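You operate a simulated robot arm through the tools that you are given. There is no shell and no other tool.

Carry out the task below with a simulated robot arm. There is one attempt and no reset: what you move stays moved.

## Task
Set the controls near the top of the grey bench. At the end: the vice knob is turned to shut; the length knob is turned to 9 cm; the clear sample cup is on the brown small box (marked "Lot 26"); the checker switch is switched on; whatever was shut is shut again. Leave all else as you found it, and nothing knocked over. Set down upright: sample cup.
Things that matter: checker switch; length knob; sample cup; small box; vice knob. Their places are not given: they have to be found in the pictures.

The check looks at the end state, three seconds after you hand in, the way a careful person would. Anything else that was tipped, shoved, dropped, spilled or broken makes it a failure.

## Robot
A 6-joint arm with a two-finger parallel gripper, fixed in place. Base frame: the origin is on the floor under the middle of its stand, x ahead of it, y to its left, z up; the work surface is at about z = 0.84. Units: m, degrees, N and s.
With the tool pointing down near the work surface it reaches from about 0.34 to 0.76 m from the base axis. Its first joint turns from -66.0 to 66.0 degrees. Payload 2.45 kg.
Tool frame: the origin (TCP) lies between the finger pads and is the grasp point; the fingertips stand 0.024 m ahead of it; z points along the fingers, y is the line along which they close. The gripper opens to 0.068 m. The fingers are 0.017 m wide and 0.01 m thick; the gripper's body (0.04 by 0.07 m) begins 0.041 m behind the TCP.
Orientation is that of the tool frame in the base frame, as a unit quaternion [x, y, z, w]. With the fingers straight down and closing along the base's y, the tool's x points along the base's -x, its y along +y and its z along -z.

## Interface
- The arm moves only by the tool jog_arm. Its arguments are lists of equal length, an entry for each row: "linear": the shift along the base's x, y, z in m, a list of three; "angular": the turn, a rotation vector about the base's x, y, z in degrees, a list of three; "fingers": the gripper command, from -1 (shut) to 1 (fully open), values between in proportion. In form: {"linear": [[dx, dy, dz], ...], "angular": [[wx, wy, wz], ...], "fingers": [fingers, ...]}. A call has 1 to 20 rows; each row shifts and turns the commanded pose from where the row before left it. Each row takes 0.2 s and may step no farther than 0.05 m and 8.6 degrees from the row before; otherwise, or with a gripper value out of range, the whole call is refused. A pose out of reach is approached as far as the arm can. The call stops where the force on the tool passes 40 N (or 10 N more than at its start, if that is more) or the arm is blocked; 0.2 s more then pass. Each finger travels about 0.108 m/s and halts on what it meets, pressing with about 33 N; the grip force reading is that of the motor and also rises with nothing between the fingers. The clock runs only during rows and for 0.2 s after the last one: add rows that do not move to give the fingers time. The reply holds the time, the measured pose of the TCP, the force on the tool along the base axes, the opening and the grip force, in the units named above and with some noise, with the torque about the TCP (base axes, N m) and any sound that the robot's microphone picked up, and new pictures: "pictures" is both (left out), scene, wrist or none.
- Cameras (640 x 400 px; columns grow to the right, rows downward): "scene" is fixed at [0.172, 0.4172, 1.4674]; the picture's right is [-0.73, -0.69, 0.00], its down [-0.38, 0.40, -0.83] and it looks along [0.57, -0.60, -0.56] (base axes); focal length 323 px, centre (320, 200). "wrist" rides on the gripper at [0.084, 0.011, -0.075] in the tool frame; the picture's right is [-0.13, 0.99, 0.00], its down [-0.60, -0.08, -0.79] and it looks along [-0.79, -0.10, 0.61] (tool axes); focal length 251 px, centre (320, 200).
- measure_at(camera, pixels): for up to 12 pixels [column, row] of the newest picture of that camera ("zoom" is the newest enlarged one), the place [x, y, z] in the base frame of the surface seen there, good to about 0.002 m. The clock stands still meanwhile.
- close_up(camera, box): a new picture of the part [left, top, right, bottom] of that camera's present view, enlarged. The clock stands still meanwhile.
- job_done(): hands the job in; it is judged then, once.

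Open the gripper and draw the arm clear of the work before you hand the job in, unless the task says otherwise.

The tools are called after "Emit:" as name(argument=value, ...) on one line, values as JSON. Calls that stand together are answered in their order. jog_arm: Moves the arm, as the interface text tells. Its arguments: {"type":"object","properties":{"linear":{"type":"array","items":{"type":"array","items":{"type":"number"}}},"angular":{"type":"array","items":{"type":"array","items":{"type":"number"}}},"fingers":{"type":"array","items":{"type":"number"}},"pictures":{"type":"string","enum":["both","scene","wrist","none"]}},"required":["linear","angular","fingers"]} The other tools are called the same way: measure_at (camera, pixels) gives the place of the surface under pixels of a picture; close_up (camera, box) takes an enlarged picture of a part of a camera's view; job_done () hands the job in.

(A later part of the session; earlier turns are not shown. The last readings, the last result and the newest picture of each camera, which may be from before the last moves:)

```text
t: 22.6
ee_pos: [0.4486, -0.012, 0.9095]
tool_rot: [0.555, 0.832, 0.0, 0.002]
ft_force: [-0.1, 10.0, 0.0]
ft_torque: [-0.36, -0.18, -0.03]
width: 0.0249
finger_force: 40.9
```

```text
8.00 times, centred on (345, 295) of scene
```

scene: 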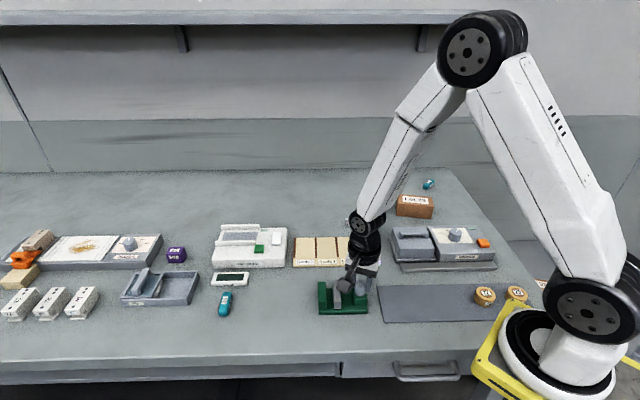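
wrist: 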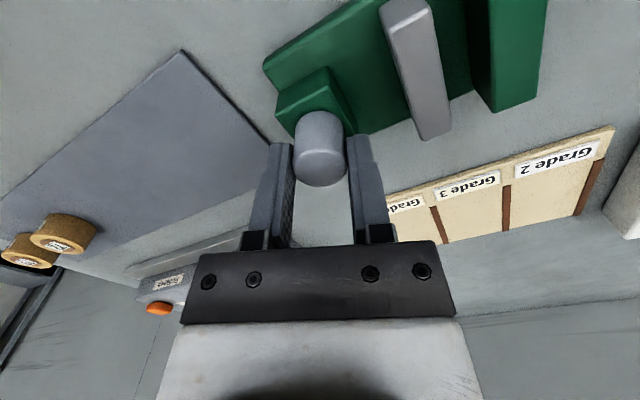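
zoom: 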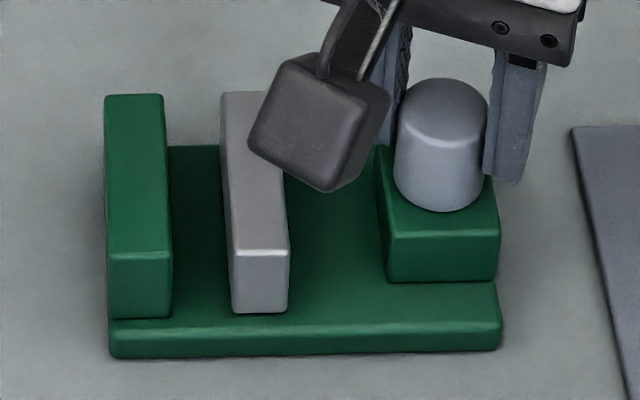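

About 50 px of gap remains (~90–95° more). I release, lift, rotate the tool back by +127°, ready to re-grip.

Emit:
jog_arm(linear=[[0, 0, 0], [0, 0, 0], [0, 0, 0.036], [0, 0, 0], [0, 0, 0], [0, 0, 0], [0, 0, 0], [0, 0, 0], [0, 0, 0], [0, 0, 0], [0, 0, 0], [0, 0, 0], [0, 0, 0], [0, 0, 0], [0, 0, 0], [0, 0, 0], [0, 0, 0], [0, 0, 0], [0, 0, 0]], angular=[[0, 0, 0], [0, 0, 0], [0, 0, 0], [0, 0, 8], [0, 0, 8], [0, 0, 8], [0, 0, 8], [0, 0, 8], [0, 0, 8], [0, 0, 8], [0, 0, 8], [0, 0, 8], [0, 0, 8], [0, 0, 8], [0, 0, 8], [0, 0, 8], [0, 0, 8], [0, 0, 8], [0, 0, 8]], fingers=[1, 1, 1, 1, 1, 1, 1, 1, 1, 1, 1, 1, 1, 1, 1, 1, 1, 1, 1])

Emit:
close_up(camera="scene", box=[305, 270, 385, 320])

```text
t: 26.6
ee_pos: [0.4474, -0.0124, 0.9453]
tool_rot: [-0.506, 0.862, 0.001, 0.0]
ft_force: [0.0, 0.6, -0.8]
ft_torque: [-0.03, -0.02, -0.01]
width: 0.0683
finger_force: 0.0
```

scene: 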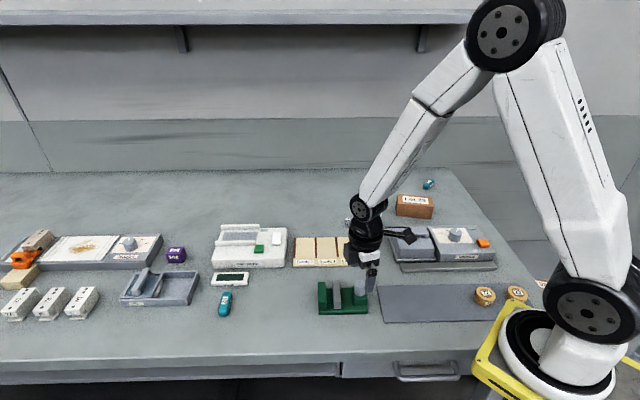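
wrist: 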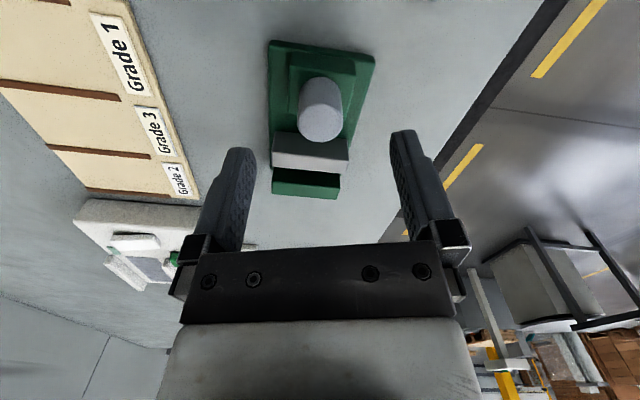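

```text
8.00 times, centred on (345, 295) of scene
```

zoom: 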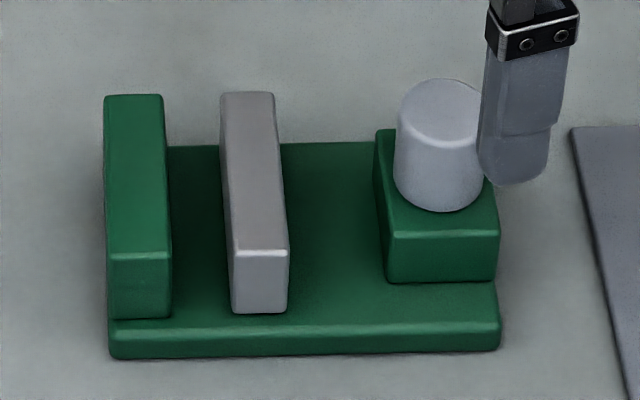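

Jaw held position; the tool is at yaw +61°. I descend, grip and turn about 82° clockwise, then look.

Emit:
jog_arm(linear=[[0, 0, -0.018], [0, 0, -0.018], [0, 0, 0], [0, 0, 0], [0, 0, 0], [0, 0, 0], [0, 0, 0], [0, 0, 0], [0, 0, 0], [0, 0, 0], [0, 0, 0], [0, 0, 0], [0, 0, 0], [0, 0, 0], [0, 0, 0], [0, 0, 0]], angular=[[0, 0, 0], [0, 0, 0], [0, 0, 0], [0, 0, 0], [0, 0, 0], [0, 0, -8.2], [0, 0, -8.2], [0, 0, -8.2], [0, 0, -8.2], [0, 0, -8.2], [0, 0, -8.2], [0, 0, -8.2], [0, 0, -8.2], [0, 0, -8.2], [0, 0, -8.2], [0, 0, 0]], fingers=[1, 1, -1, -1, -1, -1, -1, -1, -1, -1, -1, -1, -1, -1, -1, -1])

Emit:
close_up(camera="scene", box=[305, 270, 385, 320])

```text
t: 30.0
ee_pos: [0.4491, -0.0115, 0.9096]
tool_rot: [0.186, 0.983, 0.0, 0.001]
ft_force: [0.5, 8.8, -0.2]
ft_torque: [0.03, -0.16, 0.07]
width: 0.0256
finger_force: 41.4
```

scene: 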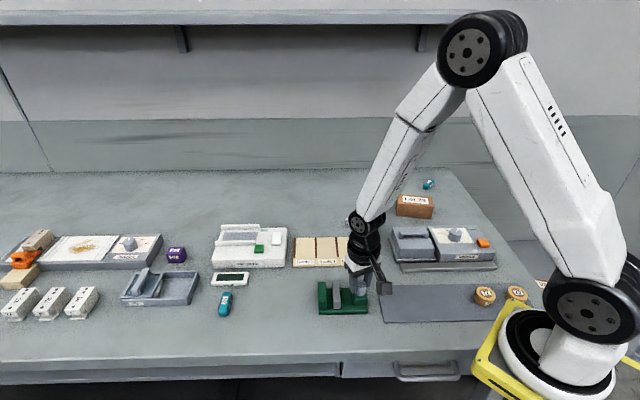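
wrist: 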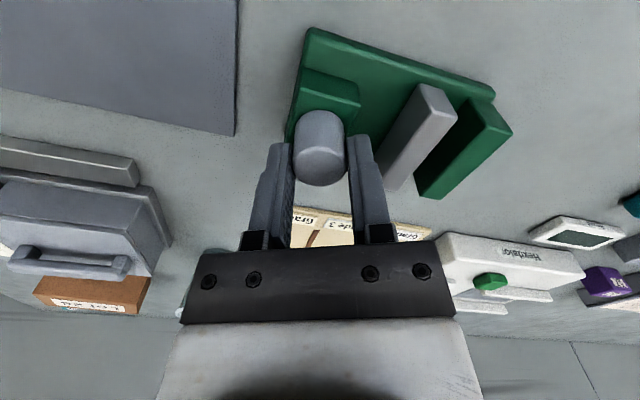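

```text
8.00 times, centred on (345, 295) of scene
```

zoom: 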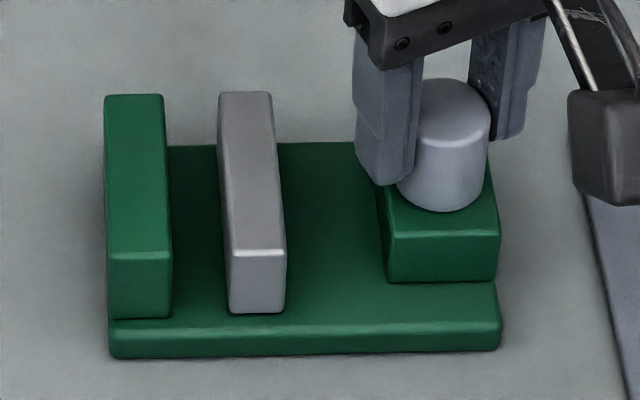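

The jaw hardly moved this time (220→217 px), so either the knob reached its stop or the fingers slipped. I turn a further 16° and watch the torque.

Emit:
jog_arm(linear=[[0, 0, 0], [0, 0, 0]], angular=[[0, 0, -8.2], [0, 0, -8.2]], fingers=[-1, -1])

Emit:
close_up(camera="scene", box=[305, 270, 385, 320])

```text
t: 30.6
ee_pos: [0.4477, -0.0125, 0.9099]
tool_rot: [0.323, 0.946, 0.0, 0.0]
ft_force: [2.7, 6.5, -2.9]
ft_torque: [0.48, -0.28, 0.37]
width: 0.0259
finger_force: 40.8
```

scene: 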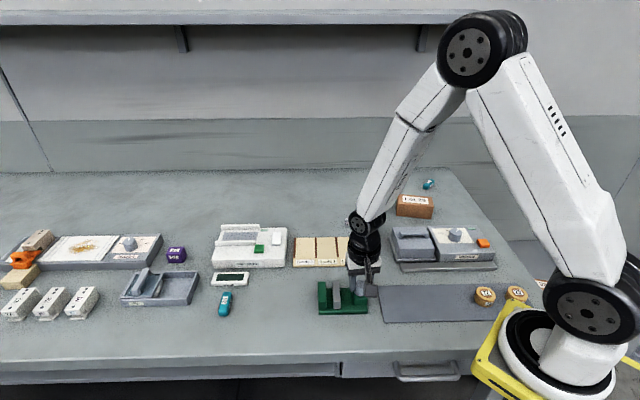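
wrist: 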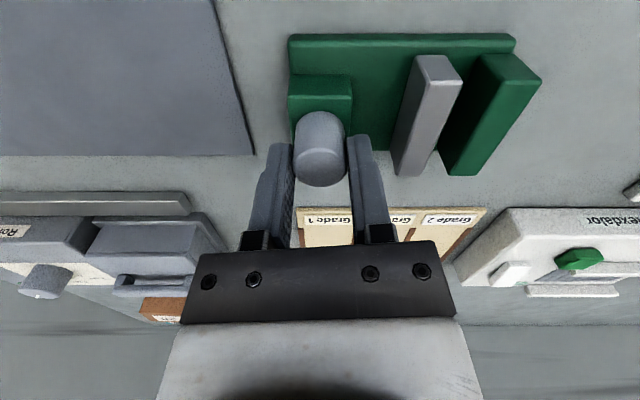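

```text
8.00 times, centred on (345, 295) of scene
```

zoom: 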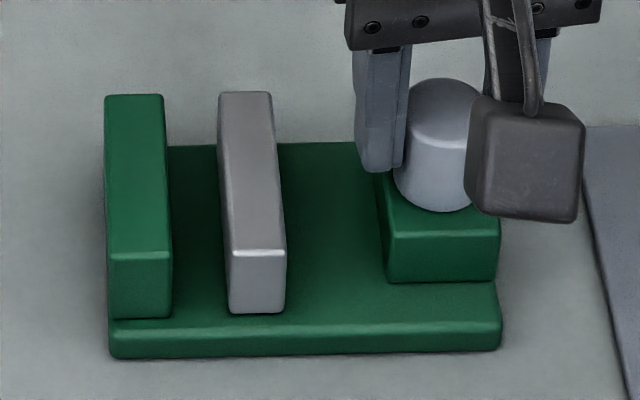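

The z torque rose to 0.37 N·m with the jaw unmoved at 217 px, so the knob is on its end stop: the vice is shut. I release and lift clear, then check the jaw hasn't sprung back.

Emit:
jog_arm(linear=[[0, 0, 0], [0, 0, 0], [0, 0, 0.03], [0, 0, 0.04], [0, 0, 0.04], [0, 0, 0.02]], angular=[[0, 0, 0], [0, 0, 0], [0, 0, 0], [0, 0, 0], [0, 0, 0], [0, 0, 0]], fingers=[1, 1, 1, 1, 1, 1])

Emit:
close_up(camera="scene", box=[305, 270, 385, 320])

Emit:
close_up(camera="wrist", box=[240, 0, 480, 150])

```text
t: 32.0
ee_pos: [0.4485, -0.0121, 1.0393]
tool_rot: [0.323, 0.946, 0.0, 0.0]
ft_force: [-0.2, 0.6, 0.2]
ft_torque: [0.02, -0.01, -0.01]
width: 0.0682
finger_force: 0.0
```

scene: 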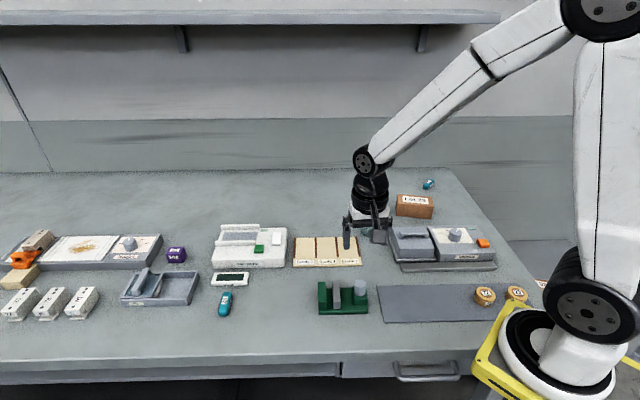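
wrist: 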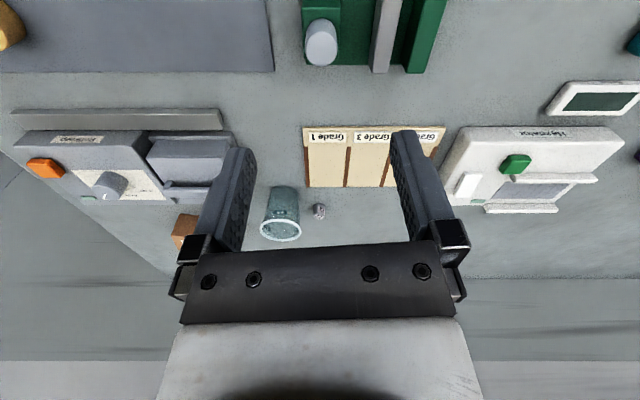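

```text
8.00 times, centred on (345, 295) of scene
```

zoom: 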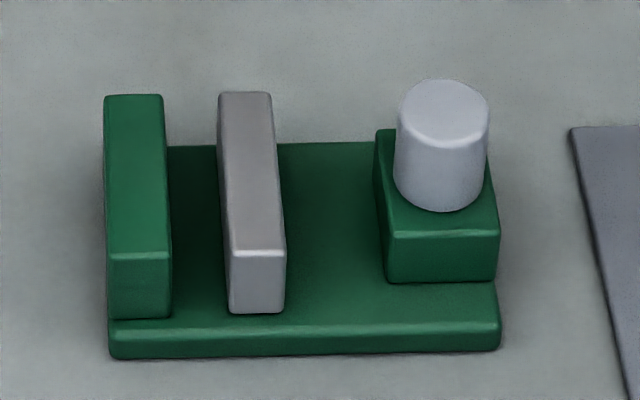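

```text
2.67 times, centred on (360, 75) of wrist
```

zoom: 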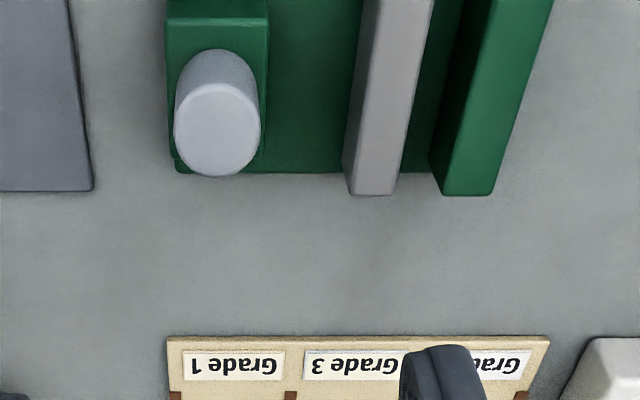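

The jaw stayed shut. Next the checker switch: I close the fingers and move over the raised back end of the rocker at ≈(0.729,-0.004); the present yaw (-38°) is already in line with the rocker.

Emit:
jog_arm(linear=[[0.04, 0.0011, -0.01], [0.04, 0.0011, -0.012], [0.04, 0.0011, -0.012], [0.04, 0.0011, -0.012], [0.04, 0.0011, -0.012], [0.04, 0.0011, -0.012], [0.0405, 0.0012, -0.012]], angular=[[0, 0, 0], [0, 0, 0], [0, 0, 0], [0, 0, 0], [0, 0, 0], [0, 0, 0], [0, 0, -1.5]], fingers=[-1, -1, -1, -1, -1, -1, -1])

Emit:
close_up(camera="scene", box=[235, 205, 315, 255])

Emit:
close_up(camera="wrist", box=[240, 50, 400, 150])

```text
t: 33.6
ee_pos: [0.7278, -0.0043, 0.9566]
tool_rot: [0.336, 0.942, 0.0, 0.0]
ft_force: [0.1, 0.8, -0.3]
ft_torque: [0.01, 0.04, -0.02]
width: 0.0
finger_force: 23.3
```

scene: 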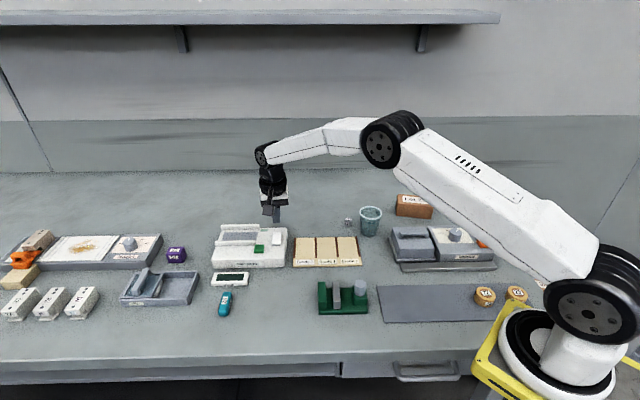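
wrist: 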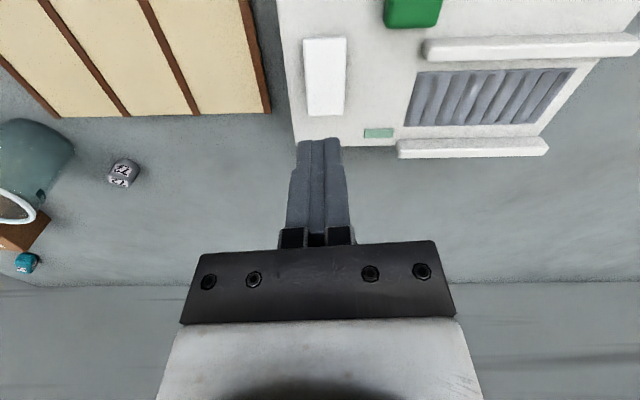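

```text
8.00 times, centred on (275, 230) of scene
```

zoom: 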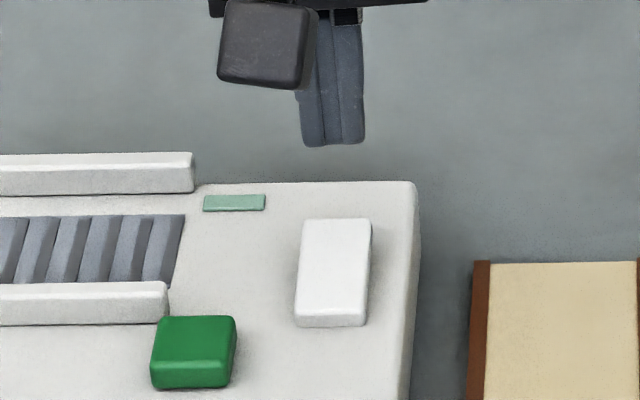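

```text
4.00 times, centred on (320, 100) of wrist
```

zoom: 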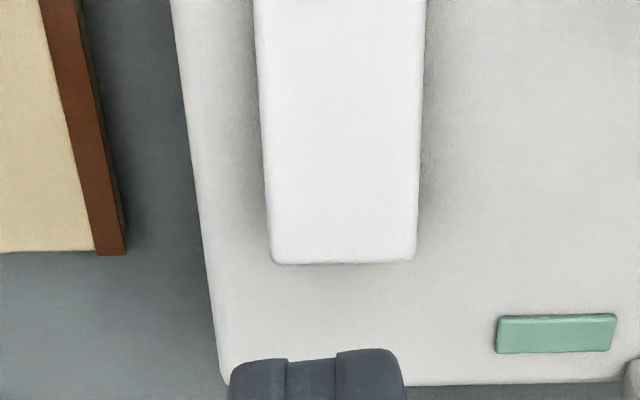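

Rocker spans wrist rows 37–116 at columns 303–347, the tool axis projects to about (320,99) on it. I'll measure its ends once more to place the press.

Emit:
measure_at(camera="wrist", pixels=[[326, 112], [325, 42], [325, 78], [310, 100], [340, 100], [325, 95], [325, 60], [380, 132], [360, 90]])

```text
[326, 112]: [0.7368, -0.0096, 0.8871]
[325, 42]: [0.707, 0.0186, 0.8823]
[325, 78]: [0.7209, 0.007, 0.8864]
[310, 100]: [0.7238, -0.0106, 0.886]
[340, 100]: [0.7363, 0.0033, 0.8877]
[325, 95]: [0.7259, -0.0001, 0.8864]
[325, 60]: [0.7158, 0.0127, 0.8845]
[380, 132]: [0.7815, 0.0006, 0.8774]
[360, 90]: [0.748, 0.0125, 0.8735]
```

Back end is at (0.737,-0.010), centre (0.722,0.0045). I shift to (0.731,-0.004) and press down slowly in 2 mm steps.

Emit:
jog_arm(linear=[[0.0032, 0.0005, 0], [0, 0, -0.02], [0, 0, -0.02], [0, 0, -0.002], [0, 0, -0.002], [0, 0, -0.002], [0, 0, -0.002], [0, 0, -0.002], [0, 0, -0.002], [0, 0, 0]], angular=[[0, 0, -3], [0, 0, 0], [0, 0, 0], [0, 0, 0], [0, 0, 0], [0, 0, 0], [0, 0, 0], [0, 0, 0], [0, 0, 0], [0, 0, 0]], fingers=[-1, -1, -1, -1, -1, -1, -1, -1, -1, -1])

Emit:
close_up(camera="scene", box=[235, 205, 315, 255])

```text
t: 35.8
ee_pos: [0.7346, -0.0034, 0.909]
tool_rot: [0.36, 0.933, 0.001, 0.003]
ft_force: [-8.4, -4.3, 32.7]
ft_torque: [0.1, 0.37, 0.05]
width: 0.0001
finger_force: 23.2
```

scene: 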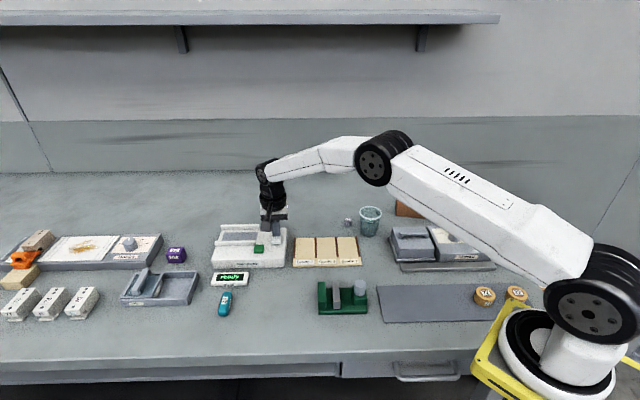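
wrist: 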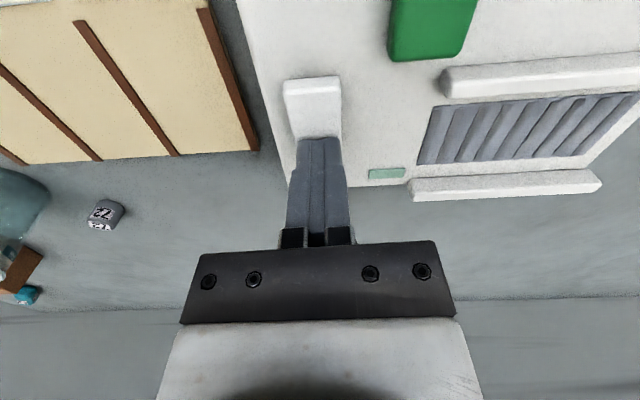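

```text
8.00 times, centred on (275, 230) of scene
```

zoom: 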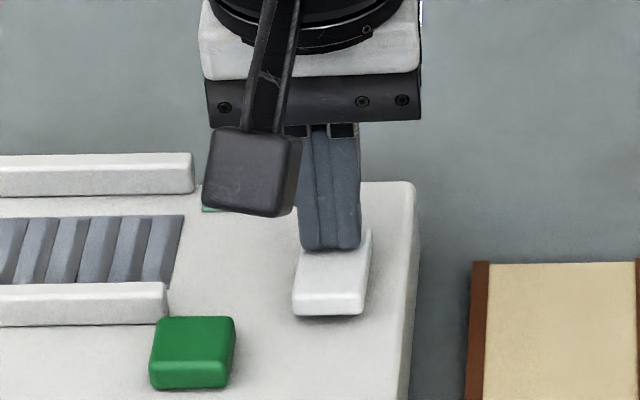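

The rocker flipped (front end now raised) and the display at (230,278) shows "ready". I lift off and verify.

Emit:
jog_arm(linear=[[0, 0, 0.02], [0, 0, 0.03], [-0.03, 0, 0.035], [-0.04, 0, 0.02], [-0.04, 0, 0.02]], angular=[[0, 0, 0], [0, 0, 0], [0, 0, 0], [0, 0, 0], [0, 0, 0]], fingers=[-1, -1, -1, -1, -1])

Emit:
close_up(camera="scene", box=[205, 215, 301, 290])

Emit:
close_up(camera="scene", box=[335, 185, 447, 255])

```text
t: 37.0
ee_pos: [0.621, -0.0032, 1.0318]
tool_rot: [0.361, 0.932, 0.001, 0.0]
ft_force: [-0.4, 0.1, -0.6]
ft_torque: [-0.01, -0.01, 0.0]
width: 0.0
finger_force: 23.1
```

scene: 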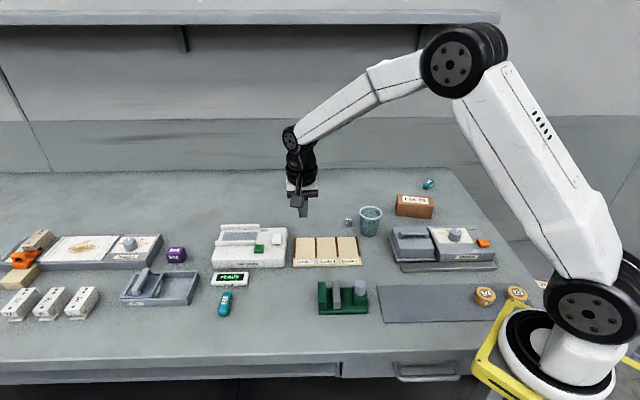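
wrist: 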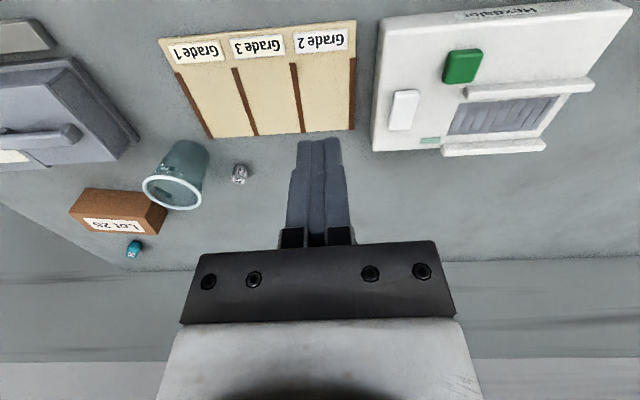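

```text
5.33 times, centred on (253, 252) of scene
```

zoom: 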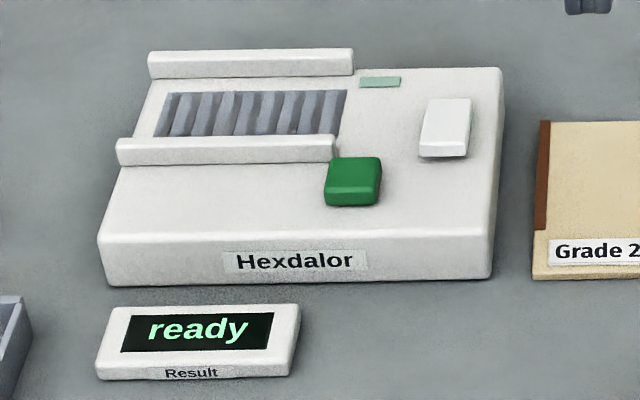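

```text
5.71 times, centred on (391, 220) of scene
```

zoom: 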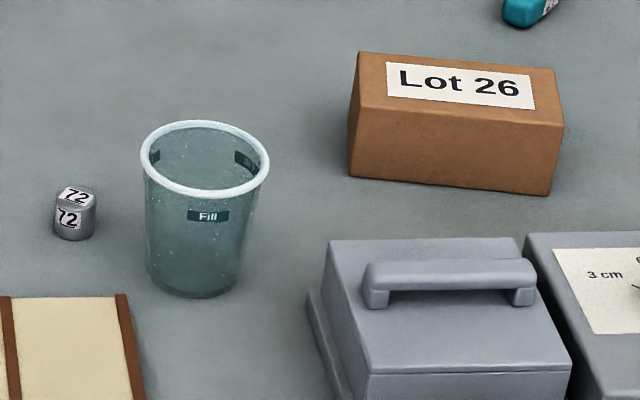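

Switch is on and the display reads "ready". Now the cup: I'll measure its white rim, its base, and the box top from the scene zoom.

Emit:
measure_at(camera="zoom", pixels=[[145, 160], [267, 165], [205, 192], [205, 124], [160, 182], [250, 183], [195, 295], [150, 262], [240, 262], [200, 240], [74, 225], [208, 216]])

Emit:
measure_at(camera="scene", pixels=[[398.5, 196], [432, 199], [433, 206], [397, 204], [415, 201], [415, 210], [432, 217], [396, 216], [405, 232], [386, 230], [404, 228], [430, 236]])

```text
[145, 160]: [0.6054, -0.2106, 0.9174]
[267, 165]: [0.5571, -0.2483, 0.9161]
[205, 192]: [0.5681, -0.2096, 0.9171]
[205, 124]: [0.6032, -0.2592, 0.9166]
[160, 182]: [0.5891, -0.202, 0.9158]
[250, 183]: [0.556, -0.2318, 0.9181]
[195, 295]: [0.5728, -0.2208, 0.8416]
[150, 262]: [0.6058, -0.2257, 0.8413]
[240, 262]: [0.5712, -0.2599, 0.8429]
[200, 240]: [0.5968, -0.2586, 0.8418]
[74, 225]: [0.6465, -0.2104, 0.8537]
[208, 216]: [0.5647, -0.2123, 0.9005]
```

```text
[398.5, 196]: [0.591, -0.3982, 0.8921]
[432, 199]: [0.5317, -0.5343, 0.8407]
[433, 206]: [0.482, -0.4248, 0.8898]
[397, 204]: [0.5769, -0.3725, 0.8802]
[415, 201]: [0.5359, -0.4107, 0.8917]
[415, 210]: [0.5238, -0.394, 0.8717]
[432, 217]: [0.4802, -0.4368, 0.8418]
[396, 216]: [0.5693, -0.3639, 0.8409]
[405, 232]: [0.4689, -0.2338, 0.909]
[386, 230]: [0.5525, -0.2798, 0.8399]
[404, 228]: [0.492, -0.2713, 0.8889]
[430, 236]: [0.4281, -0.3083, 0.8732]
```

Cup rim z≈0.917, centre ≈(0.583,-0.232), rim diameter ≈0.061; the "72" cube is 67 mm away at bearing 19°, so I choose yaw +19° (closing perpendicular to the cube). I move above the cup with fingers open.

Emit:
jog_arm(linear=[[-0.0048, -0.0286, 0], [-0.0048, -0.0286, 0], [-0.0048, -0.0286, 0], [-0.0048, -0.0286, 0], [-0.0048, -0.0286, -0.005], [-0.0048, -0.0286, -0.005], [-0.0048, -0.0286, -0.006], [-0.0044, -0.0286, -0.006]], angular=[[0, 0, 7.7], [0, 0, 7.7], [0, 0, 7.7], [0, 0, 7.7], [0, 0, 7.7], [0, 0, 7.7], [0, 0, 7.7], [0, 0, 7.7]], fingers=[1, 1, 1, 1, 1, 1, 1, 1])

Emit:
close_up(camera="wrist", box=[240, 40, 400, 170])

```text
t: 38.8
ee_pos: [0.585, -0.2315, 1.0083]
tool_rot: [-0.17, 0.986, 0.0, 0.0]
ft_force: [0.4, 0.7, 0.3]
ft_torque: [-0.02, 0.0, 0.01]
width: 0.0682
finger_force: 0.0
```

scene: 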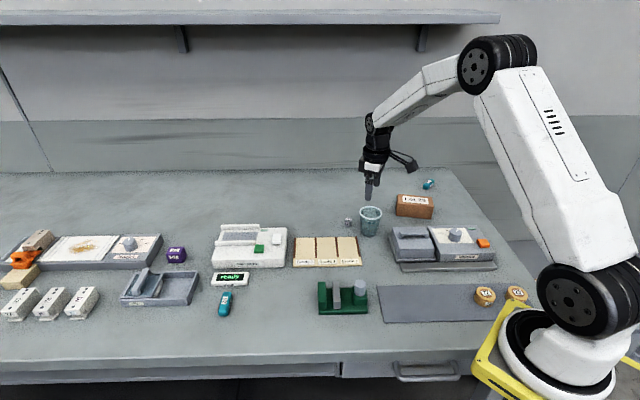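
wrist: 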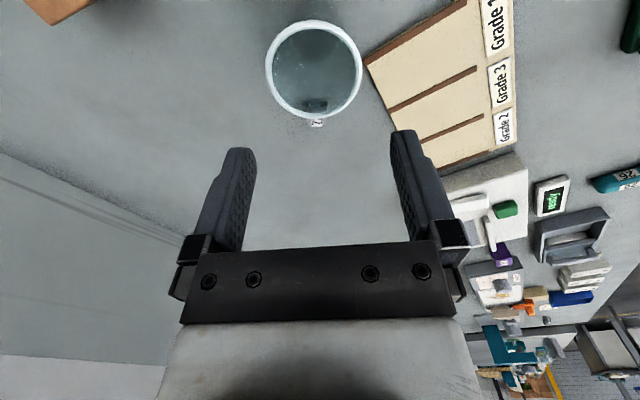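

```text
3.08 times, centred on (320, 105) of wrist
```

zoom: 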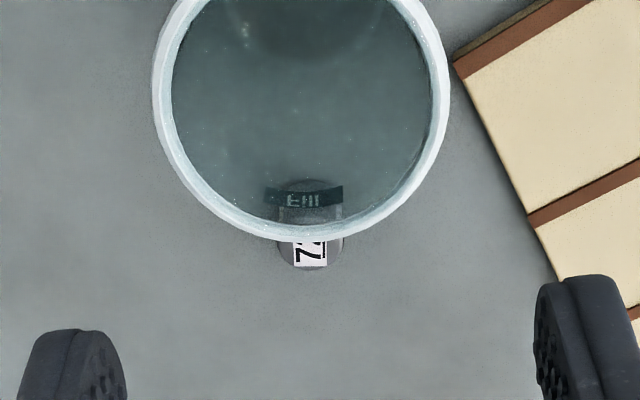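

Rim ellipse in the wrist view spans columns 265–363 and rows 20–119, giving ≈0.063 m outer diameter. I'll measure rim points to centre well, since clearance is only about 2 mm a side.

Emit:
measure_at(camera="wrist", pixels=[[268, 70], [360, 70], [314, 23], [314, 116], [280, 35], [348, 35], [280, 104], [348, 104], [316, 124]])

Emit:
measure_at(camera="zoom", pixels=[[157, 100], [444, 100], [220, 215], [385, 215], [300, 238], [175, 20], [430, 20]])

```text
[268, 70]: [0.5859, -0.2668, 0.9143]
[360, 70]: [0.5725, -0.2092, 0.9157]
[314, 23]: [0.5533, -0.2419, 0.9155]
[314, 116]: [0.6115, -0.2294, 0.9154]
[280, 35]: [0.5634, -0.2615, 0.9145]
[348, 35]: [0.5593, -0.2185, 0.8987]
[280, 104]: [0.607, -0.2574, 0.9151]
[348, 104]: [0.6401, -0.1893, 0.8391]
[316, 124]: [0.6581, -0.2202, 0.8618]
```

```text
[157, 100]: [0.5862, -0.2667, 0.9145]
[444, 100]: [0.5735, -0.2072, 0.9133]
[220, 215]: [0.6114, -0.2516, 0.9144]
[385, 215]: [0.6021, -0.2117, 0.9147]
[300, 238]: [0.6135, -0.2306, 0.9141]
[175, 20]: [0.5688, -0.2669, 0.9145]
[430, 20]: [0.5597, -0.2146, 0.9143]
```

Circle fit gives the cup centre ≈(0.581,-0.236). I shift there and descend to z≈0.955, fingertips still 14 mm above the rim, and check.

Emit:
jog_arm(linear=[[-0.004, -0.0045, 0], [0, 0, -0.027], [0, 0, -0.026]], angular=[[0, 0, 0], [0, 0, 0], [0, 0, 0]], fingers=[1, 1, 1])

Emit:
close_up(camera="wrist", box=[220, 60, 420, 185])

Emit:
close_up(camera="scene", box=[340, 180, 404, 240])

```text
t: 39.6
ee_pos: [0.5802, -0.2387, 0.9548]
tool_rot: [-0.169, 0.986, -0.001, 0.0]
ft_force: [0.1, -0.7, 0.1]
ft_torque: [0.02, 0.01, 0.03]
width: 0.0683
finger_force: 0.1
```

scene: 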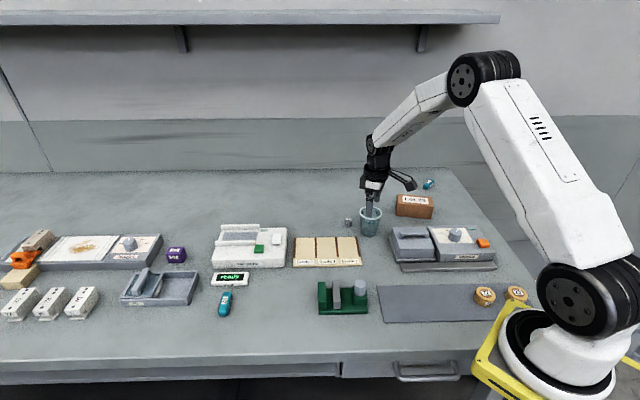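
wrist: 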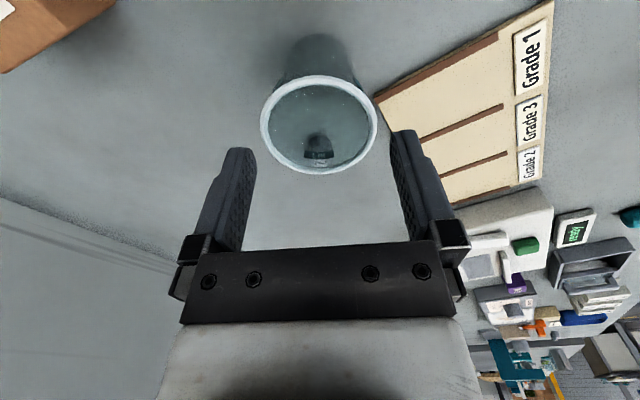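

```text
3.20 times, centred on (320, 122) of wrist
```

zoom: 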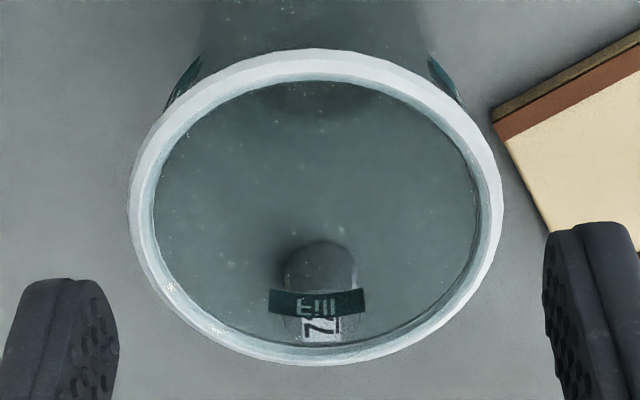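

```text
6.67 times, centred on (372, 210) of scene
```

zoom: 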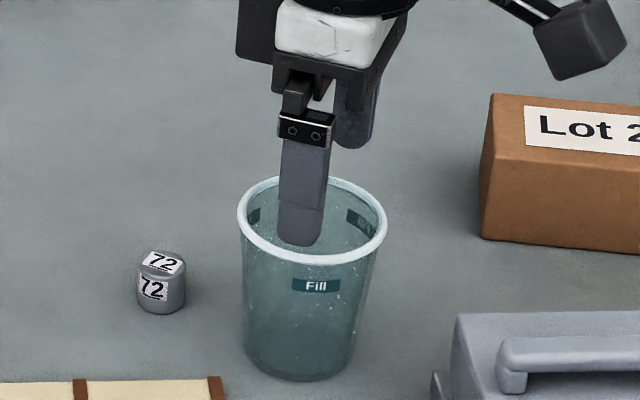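

Computed cup centre is about 4 mm further forward along the tool x and 1.4 mm to the side. I correct by (+3.8,-0.1) mm, drop 8 mm, and recheck the clearance.

Emit:
jog_arm(linear=[[0.0038, -0.0001, 0], [0, 0, -0.008], [0, 0, 0]], angular=[[0, 0, 0], [0, 0, 0], [0, 0, 0]], fingers=[1, 1, 1], pictures="wrist")

Emit:
close_up(camera="wrist", box=[220, 65, 420, 190])

```text
t: 40.4
ee_pos: [0.5834, -0.2373, 0.9468]
tool_rot: [-0.169, 0.986, 0.0, 0.0]
ft_force: [0.7, 0.0, -0.5]
ft_torque: [0.02, 0.01, 0.0]
width: 0.0681
finger_force: 0.1
```

wrist: 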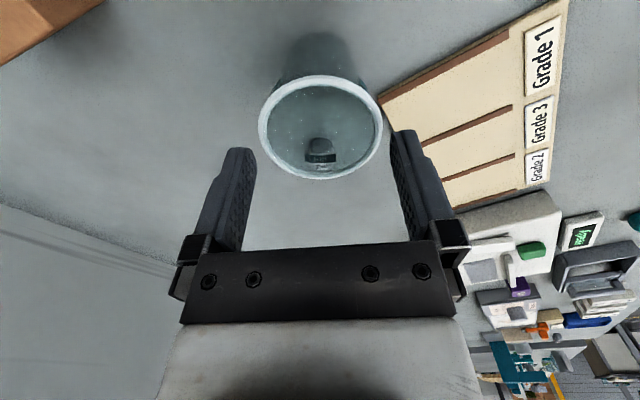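

```text
3.20 times, centred on (320, 128) of wrist
```

zoom: 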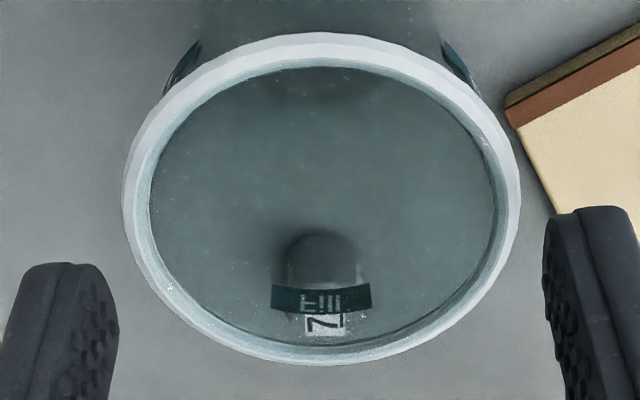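

The rim is now centred (columns 258–383, centre 320.5; fore-aft offset under 1 mm). I descend in steps to z≈0.912 without closing yet.

Emit:
jog_arm(linear=[[0, 0, -0.007], [0, 0, -0.007], [0, 0, -0.007], [0, 0, -0.007], [0, 0, -0.007]], angular=[[0, 0, 0], [0, 0, 0], [0, 0, 0], [0, 0, 0], [0, 0, 0]], fingers=[1, 1, 1, 1, 1])

Emit:
close_up(camera="scene", box=[340, 180, 404, 240])

```text
t: 41.6
ee_pos: [0.5842, -0.2366, 0.9114]
tool_rot: [-0.168, 0.986, 0.0, 0.0]
ft_force: [0.1, 0.4, -0.5]
ft_torque: [0.03, -0.01, 0.02]
width: 0.0678
finger_force: 0.1
```

scene: 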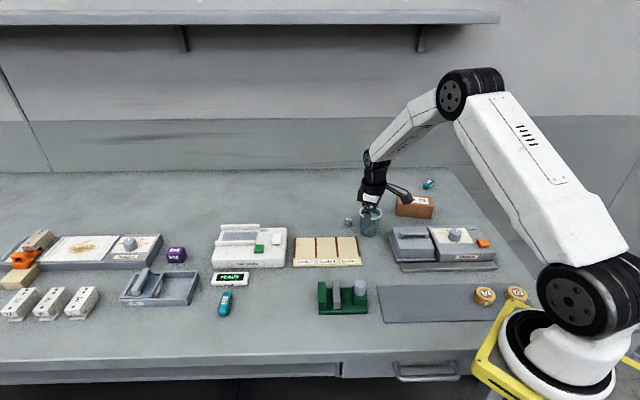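
wrist: 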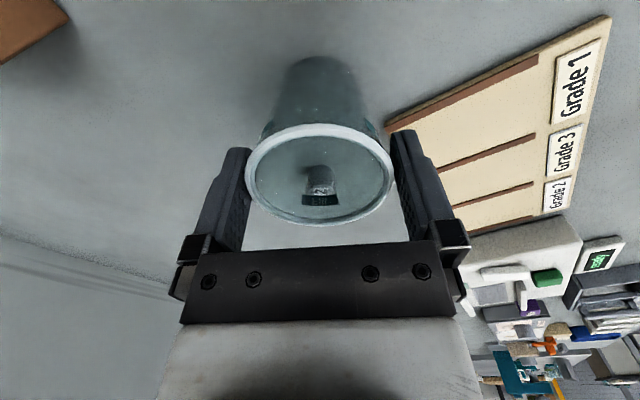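

```text
6.67 times, centred on (372, 210) of scene
```

zoom: 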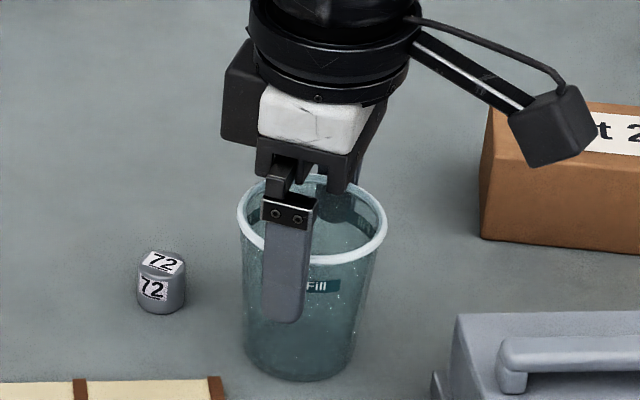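

The fingers straddle the cup with no contact force. I close the gripper.

Emit:
jog_arm(linear=[[0, 0, 0], [0, 0, 0], [0, 0, 0]], angular=[[0, 0, 0], [0, 0, 0], [0, 0, 0]], fingers=[-1, -1, -1])

```text
t: 42.4
ee_pos: [0.5841, -0.2374, 0.912]
tool_rot: [-0.169, 0.986, 0.0, 0.0]
ft_force: [-1.1, -0.5, 0.7]
ft_torque: [-0.01, 0.0, 0.0]
width: 0.0551
finger_force: 33.1
```

scene: 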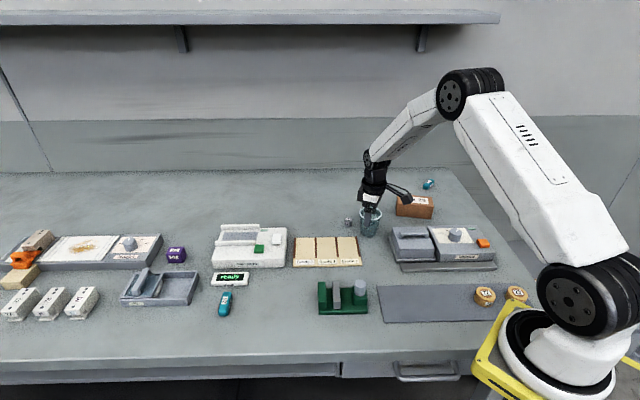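
wrist: 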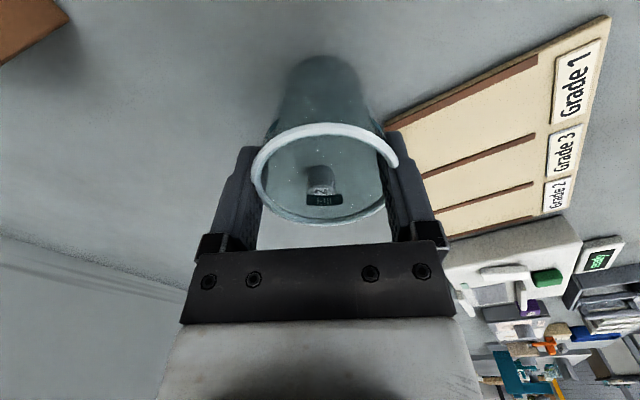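

Gripped at width 0.055 with 33 N. I lift gently by about 9 cm and check the cup comes along upright.

Emit:
jog_arm(linear=[[0, 0, 0.005], [0, 0, 0.01], [0, 0, 0.02], [0, 0, 0.025], [0, 0, 0.025], [0, 0, 0.01]], angular=[[0, 0, 0], [0, 0, 0], [0, 0, 0], [0, 0, 0], [0, 0, 0], [0, 0, 0]], fingers=[-1, -1, -1, -1, -1, -1])

Emit:
close_up(camera="scene", box=[340, 150, 452, 240])

```text
t: 43.8
ee_pos: [0.5835, -0.2385, 1.0063]
tool_rot: [-0.168, 0.986, -0.001, 0.0]
ft_force: [0.1, 0.6, -0.7]
ft_torque: [0.01, -0.01, 0.03]
width: 0.0551
finger_force: 33.3
```

scene: 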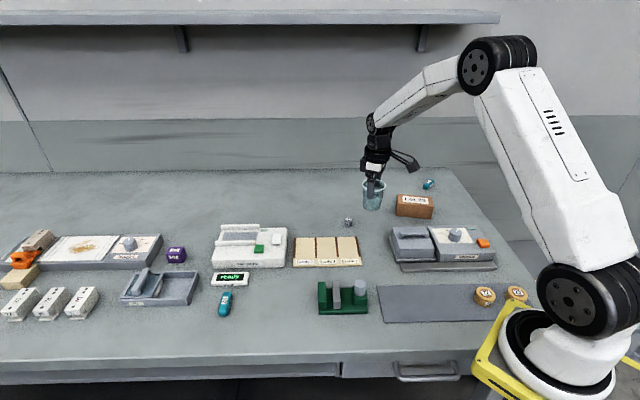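
wrist: 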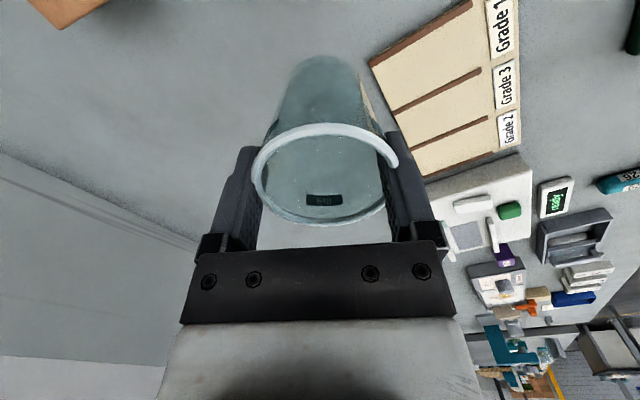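

```text
4.44 times, centred on (396, 195) of scene
```

zoom: 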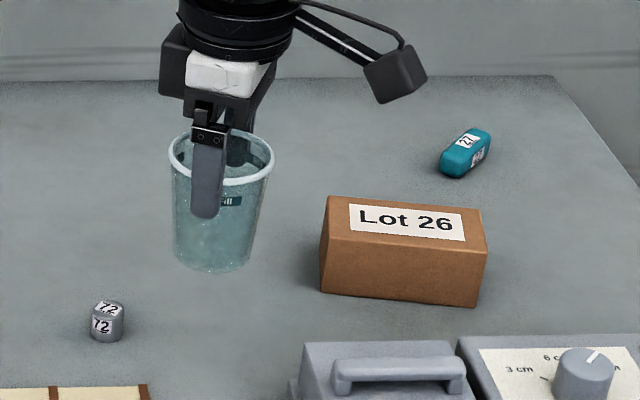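

The cup lifted upright. With the box unobstructed at zoom (400,250), I measure its top face corners and centre.

Emit:
measure_at(camera="zoom", pixels=[[334, 199], [478, 213], [325, 230], [484, 249], [404, 222], [342, 216], [475, 232], [400, 207], [403, 239], [322, 250], [480, 290], [400, 275]])

Emit:
close_up(camera="scene", box=[388, 184, 444, 224])

```text
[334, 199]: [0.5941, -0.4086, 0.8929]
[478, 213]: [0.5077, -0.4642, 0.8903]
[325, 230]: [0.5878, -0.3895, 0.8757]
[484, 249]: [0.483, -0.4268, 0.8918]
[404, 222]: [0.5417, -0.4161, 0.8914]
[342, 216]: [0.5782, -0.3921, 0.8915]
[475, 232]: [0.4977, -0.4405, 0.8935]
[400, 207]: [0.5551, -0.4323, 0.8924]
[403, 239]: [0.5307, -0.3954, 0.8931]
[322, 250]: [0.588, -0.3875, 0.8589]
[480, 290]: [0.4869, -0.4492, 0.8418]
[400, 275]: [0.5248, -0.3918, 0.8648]
```

```text
10.00 times, centred on (416, 204) of scene
```

zoom: 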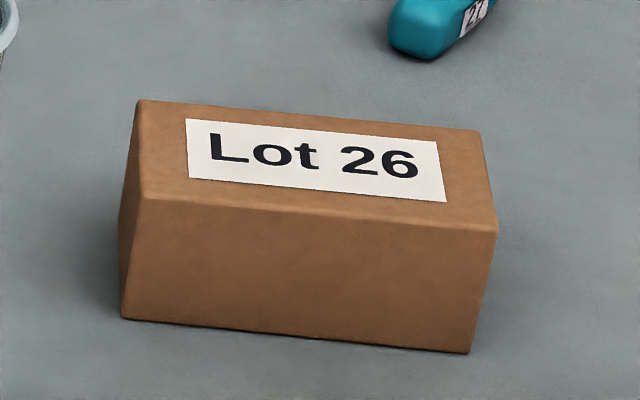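

I'll measure several points along the front and back top edges in this sharper zoom to fix the box's centre line.

Emit:
measure_at(camera="zoom", pixels=[[200, 197], [250, 202], [311, 208], [370, 214], [430, 220], [200, 110], [250, 115], [311, 120], [370, 126], [430, 131], [150, 150], [485, 180]])

```text
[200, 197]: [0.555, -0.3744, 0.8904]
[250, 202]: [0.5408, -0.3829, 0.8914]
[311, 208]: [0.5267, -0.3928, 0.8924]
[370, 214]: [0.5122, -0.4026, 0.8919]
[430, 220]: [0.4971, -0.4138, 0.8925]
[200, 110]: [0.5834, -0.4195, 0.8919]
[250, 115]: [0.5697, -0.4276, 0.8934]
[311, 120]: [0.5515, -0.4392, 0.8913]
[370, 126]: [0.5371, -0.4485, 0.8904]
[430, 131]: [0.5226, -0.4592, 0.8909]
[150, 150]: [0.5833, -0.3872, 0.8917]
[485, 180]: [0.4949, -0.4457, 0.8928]
```

Box centre computes to (0.539,-0.417), top z≈0.892, depth ≈56 mm, length ≈106 mm. I carry the cup there slowly at the present height (base ≈43 mm above the box).

Emit:
jog_arm(linear=[[-0.003, -0.012, 0], [-0.0055, -0.022, 0], [-0.0055, -0.022, 0], [-0.0055, -0.022, 0], [-0.0055, -0.022, 0], [-0.0055, -0.022, 0], [-0.0055, -0.022, 0], [-0.0055, -0.022, 0], [-0.003, -0.0131, 0], [0, 0, 0]], angular=[[0, 0, 0], [0, 0, 0], [0, 0, 0], [0, 0, 0], [0, 0, 0], [0, 0, 0], [0, 0, 0], [0, 0, 0], [0, 0, 0], [0, 0, 0]], fingers=[-1, -1, -1, -1, -1, -1, -1, -1, -1, -1])

Emit:
close_up(camera="scene", box=[378, 150, 458, 230])

Emit:
close_up(camera="wrist", box=[220, 0, 420, 200])

```text
t: 46.0
ee_pos: [0.5397, -0.4164, 1.0068]
tool_rot: [-0.169, 0.986, 0.001, 0.0]
ft_force: [-0.5, -0.2, 0.0]
ft_torque: [-0.04, -0.04, 0.0]
width: 0.055
finger_force: 33.5
```

scene: 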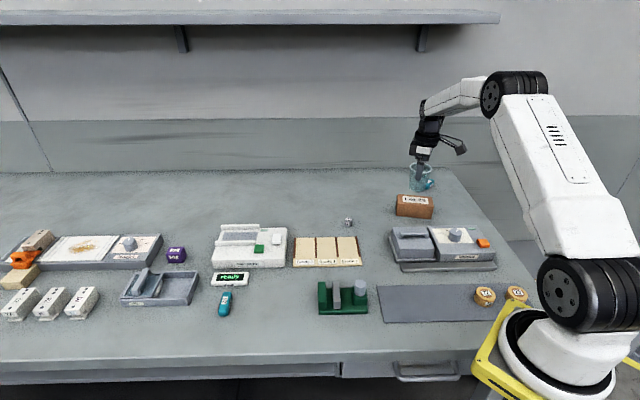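
wrist: 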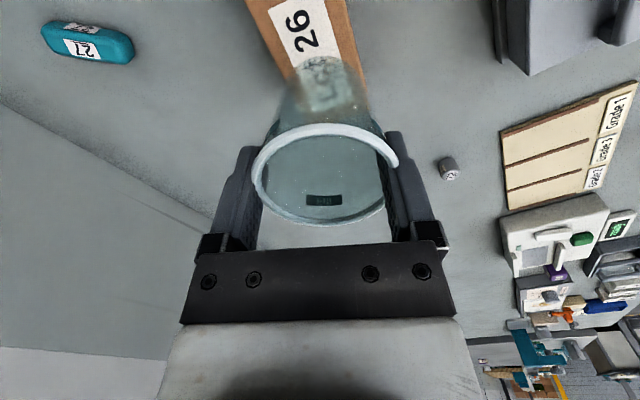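

```text
5.00 times, centred on (418, 190) of scene
```

zoom: 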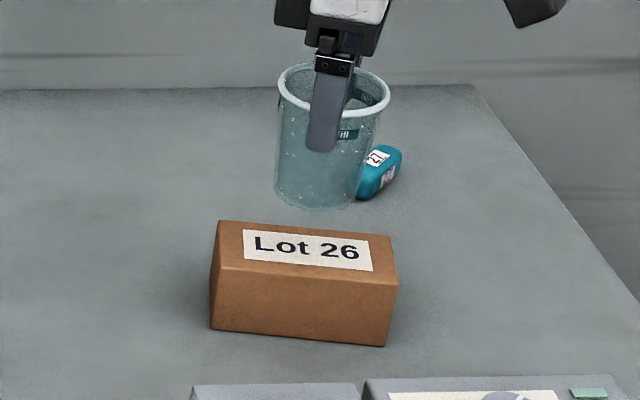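

```text
2.00 times, centred on (320, 100) of wrist
```

zoom: 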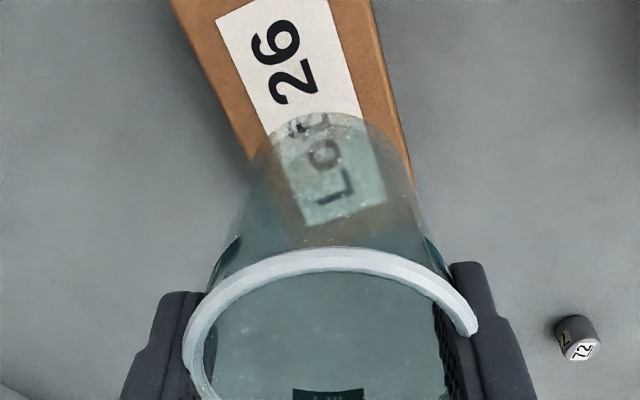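

The cup is over the box, laterally centred in the wrist view. I lower 38 mm in small steps and check before touching.

Emit:
jog_arm(linear=[[0, 0, -0.01], [0, 0, -0.01], [0, 0, -0.01], [0, 0, -0.008], [0, 0, 0]], angular=[[0, 0, 0], [0, 0, 0], [0, 0, 0], [0, 0, 0], [0, 0, 0]], fingers=[-1, -1, -1, -1, -1])

Emit:
close_up(camera="scene", box=[378, 160, 458, 230])

Emit:
close_up(camera="wrist", box=[220, 0, 420, 200])

```text
t: 47.2
ee_pos: [0.5403, -0.4168, 0.9693]
tool_rot: [-0.168, 0.986, 0.0, -0.001]
ft_force: [-1.1, -0.2, -0.9]
ft_torque: [-0.01, 0.02, -0.01]
width: 0.055
finger_force: 33.0
```

scene: 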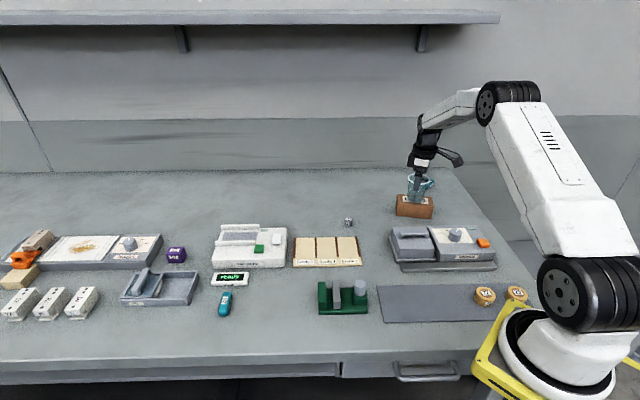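
wrist: 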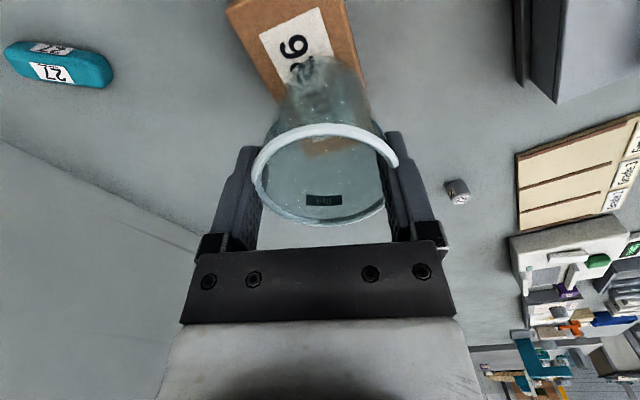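

```text
5.71 times, centred on (418, 195) of scene
```

zoom: 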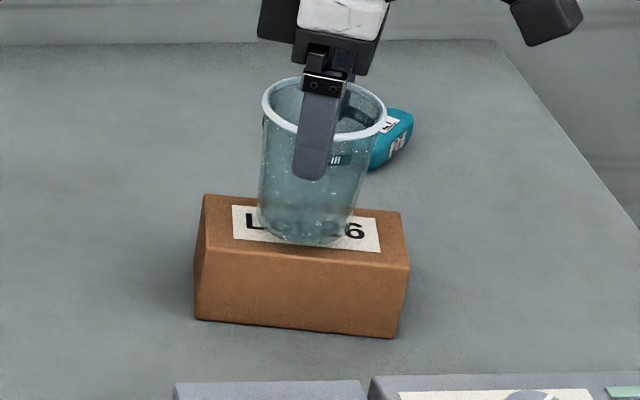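

```text
2.00 times, centred on (320, 100) of wrist
```

zoom: 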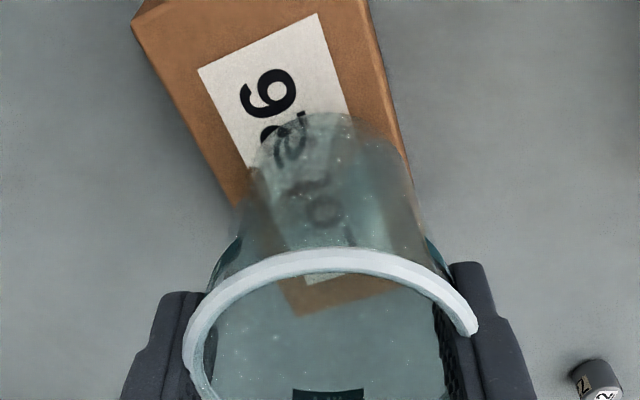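

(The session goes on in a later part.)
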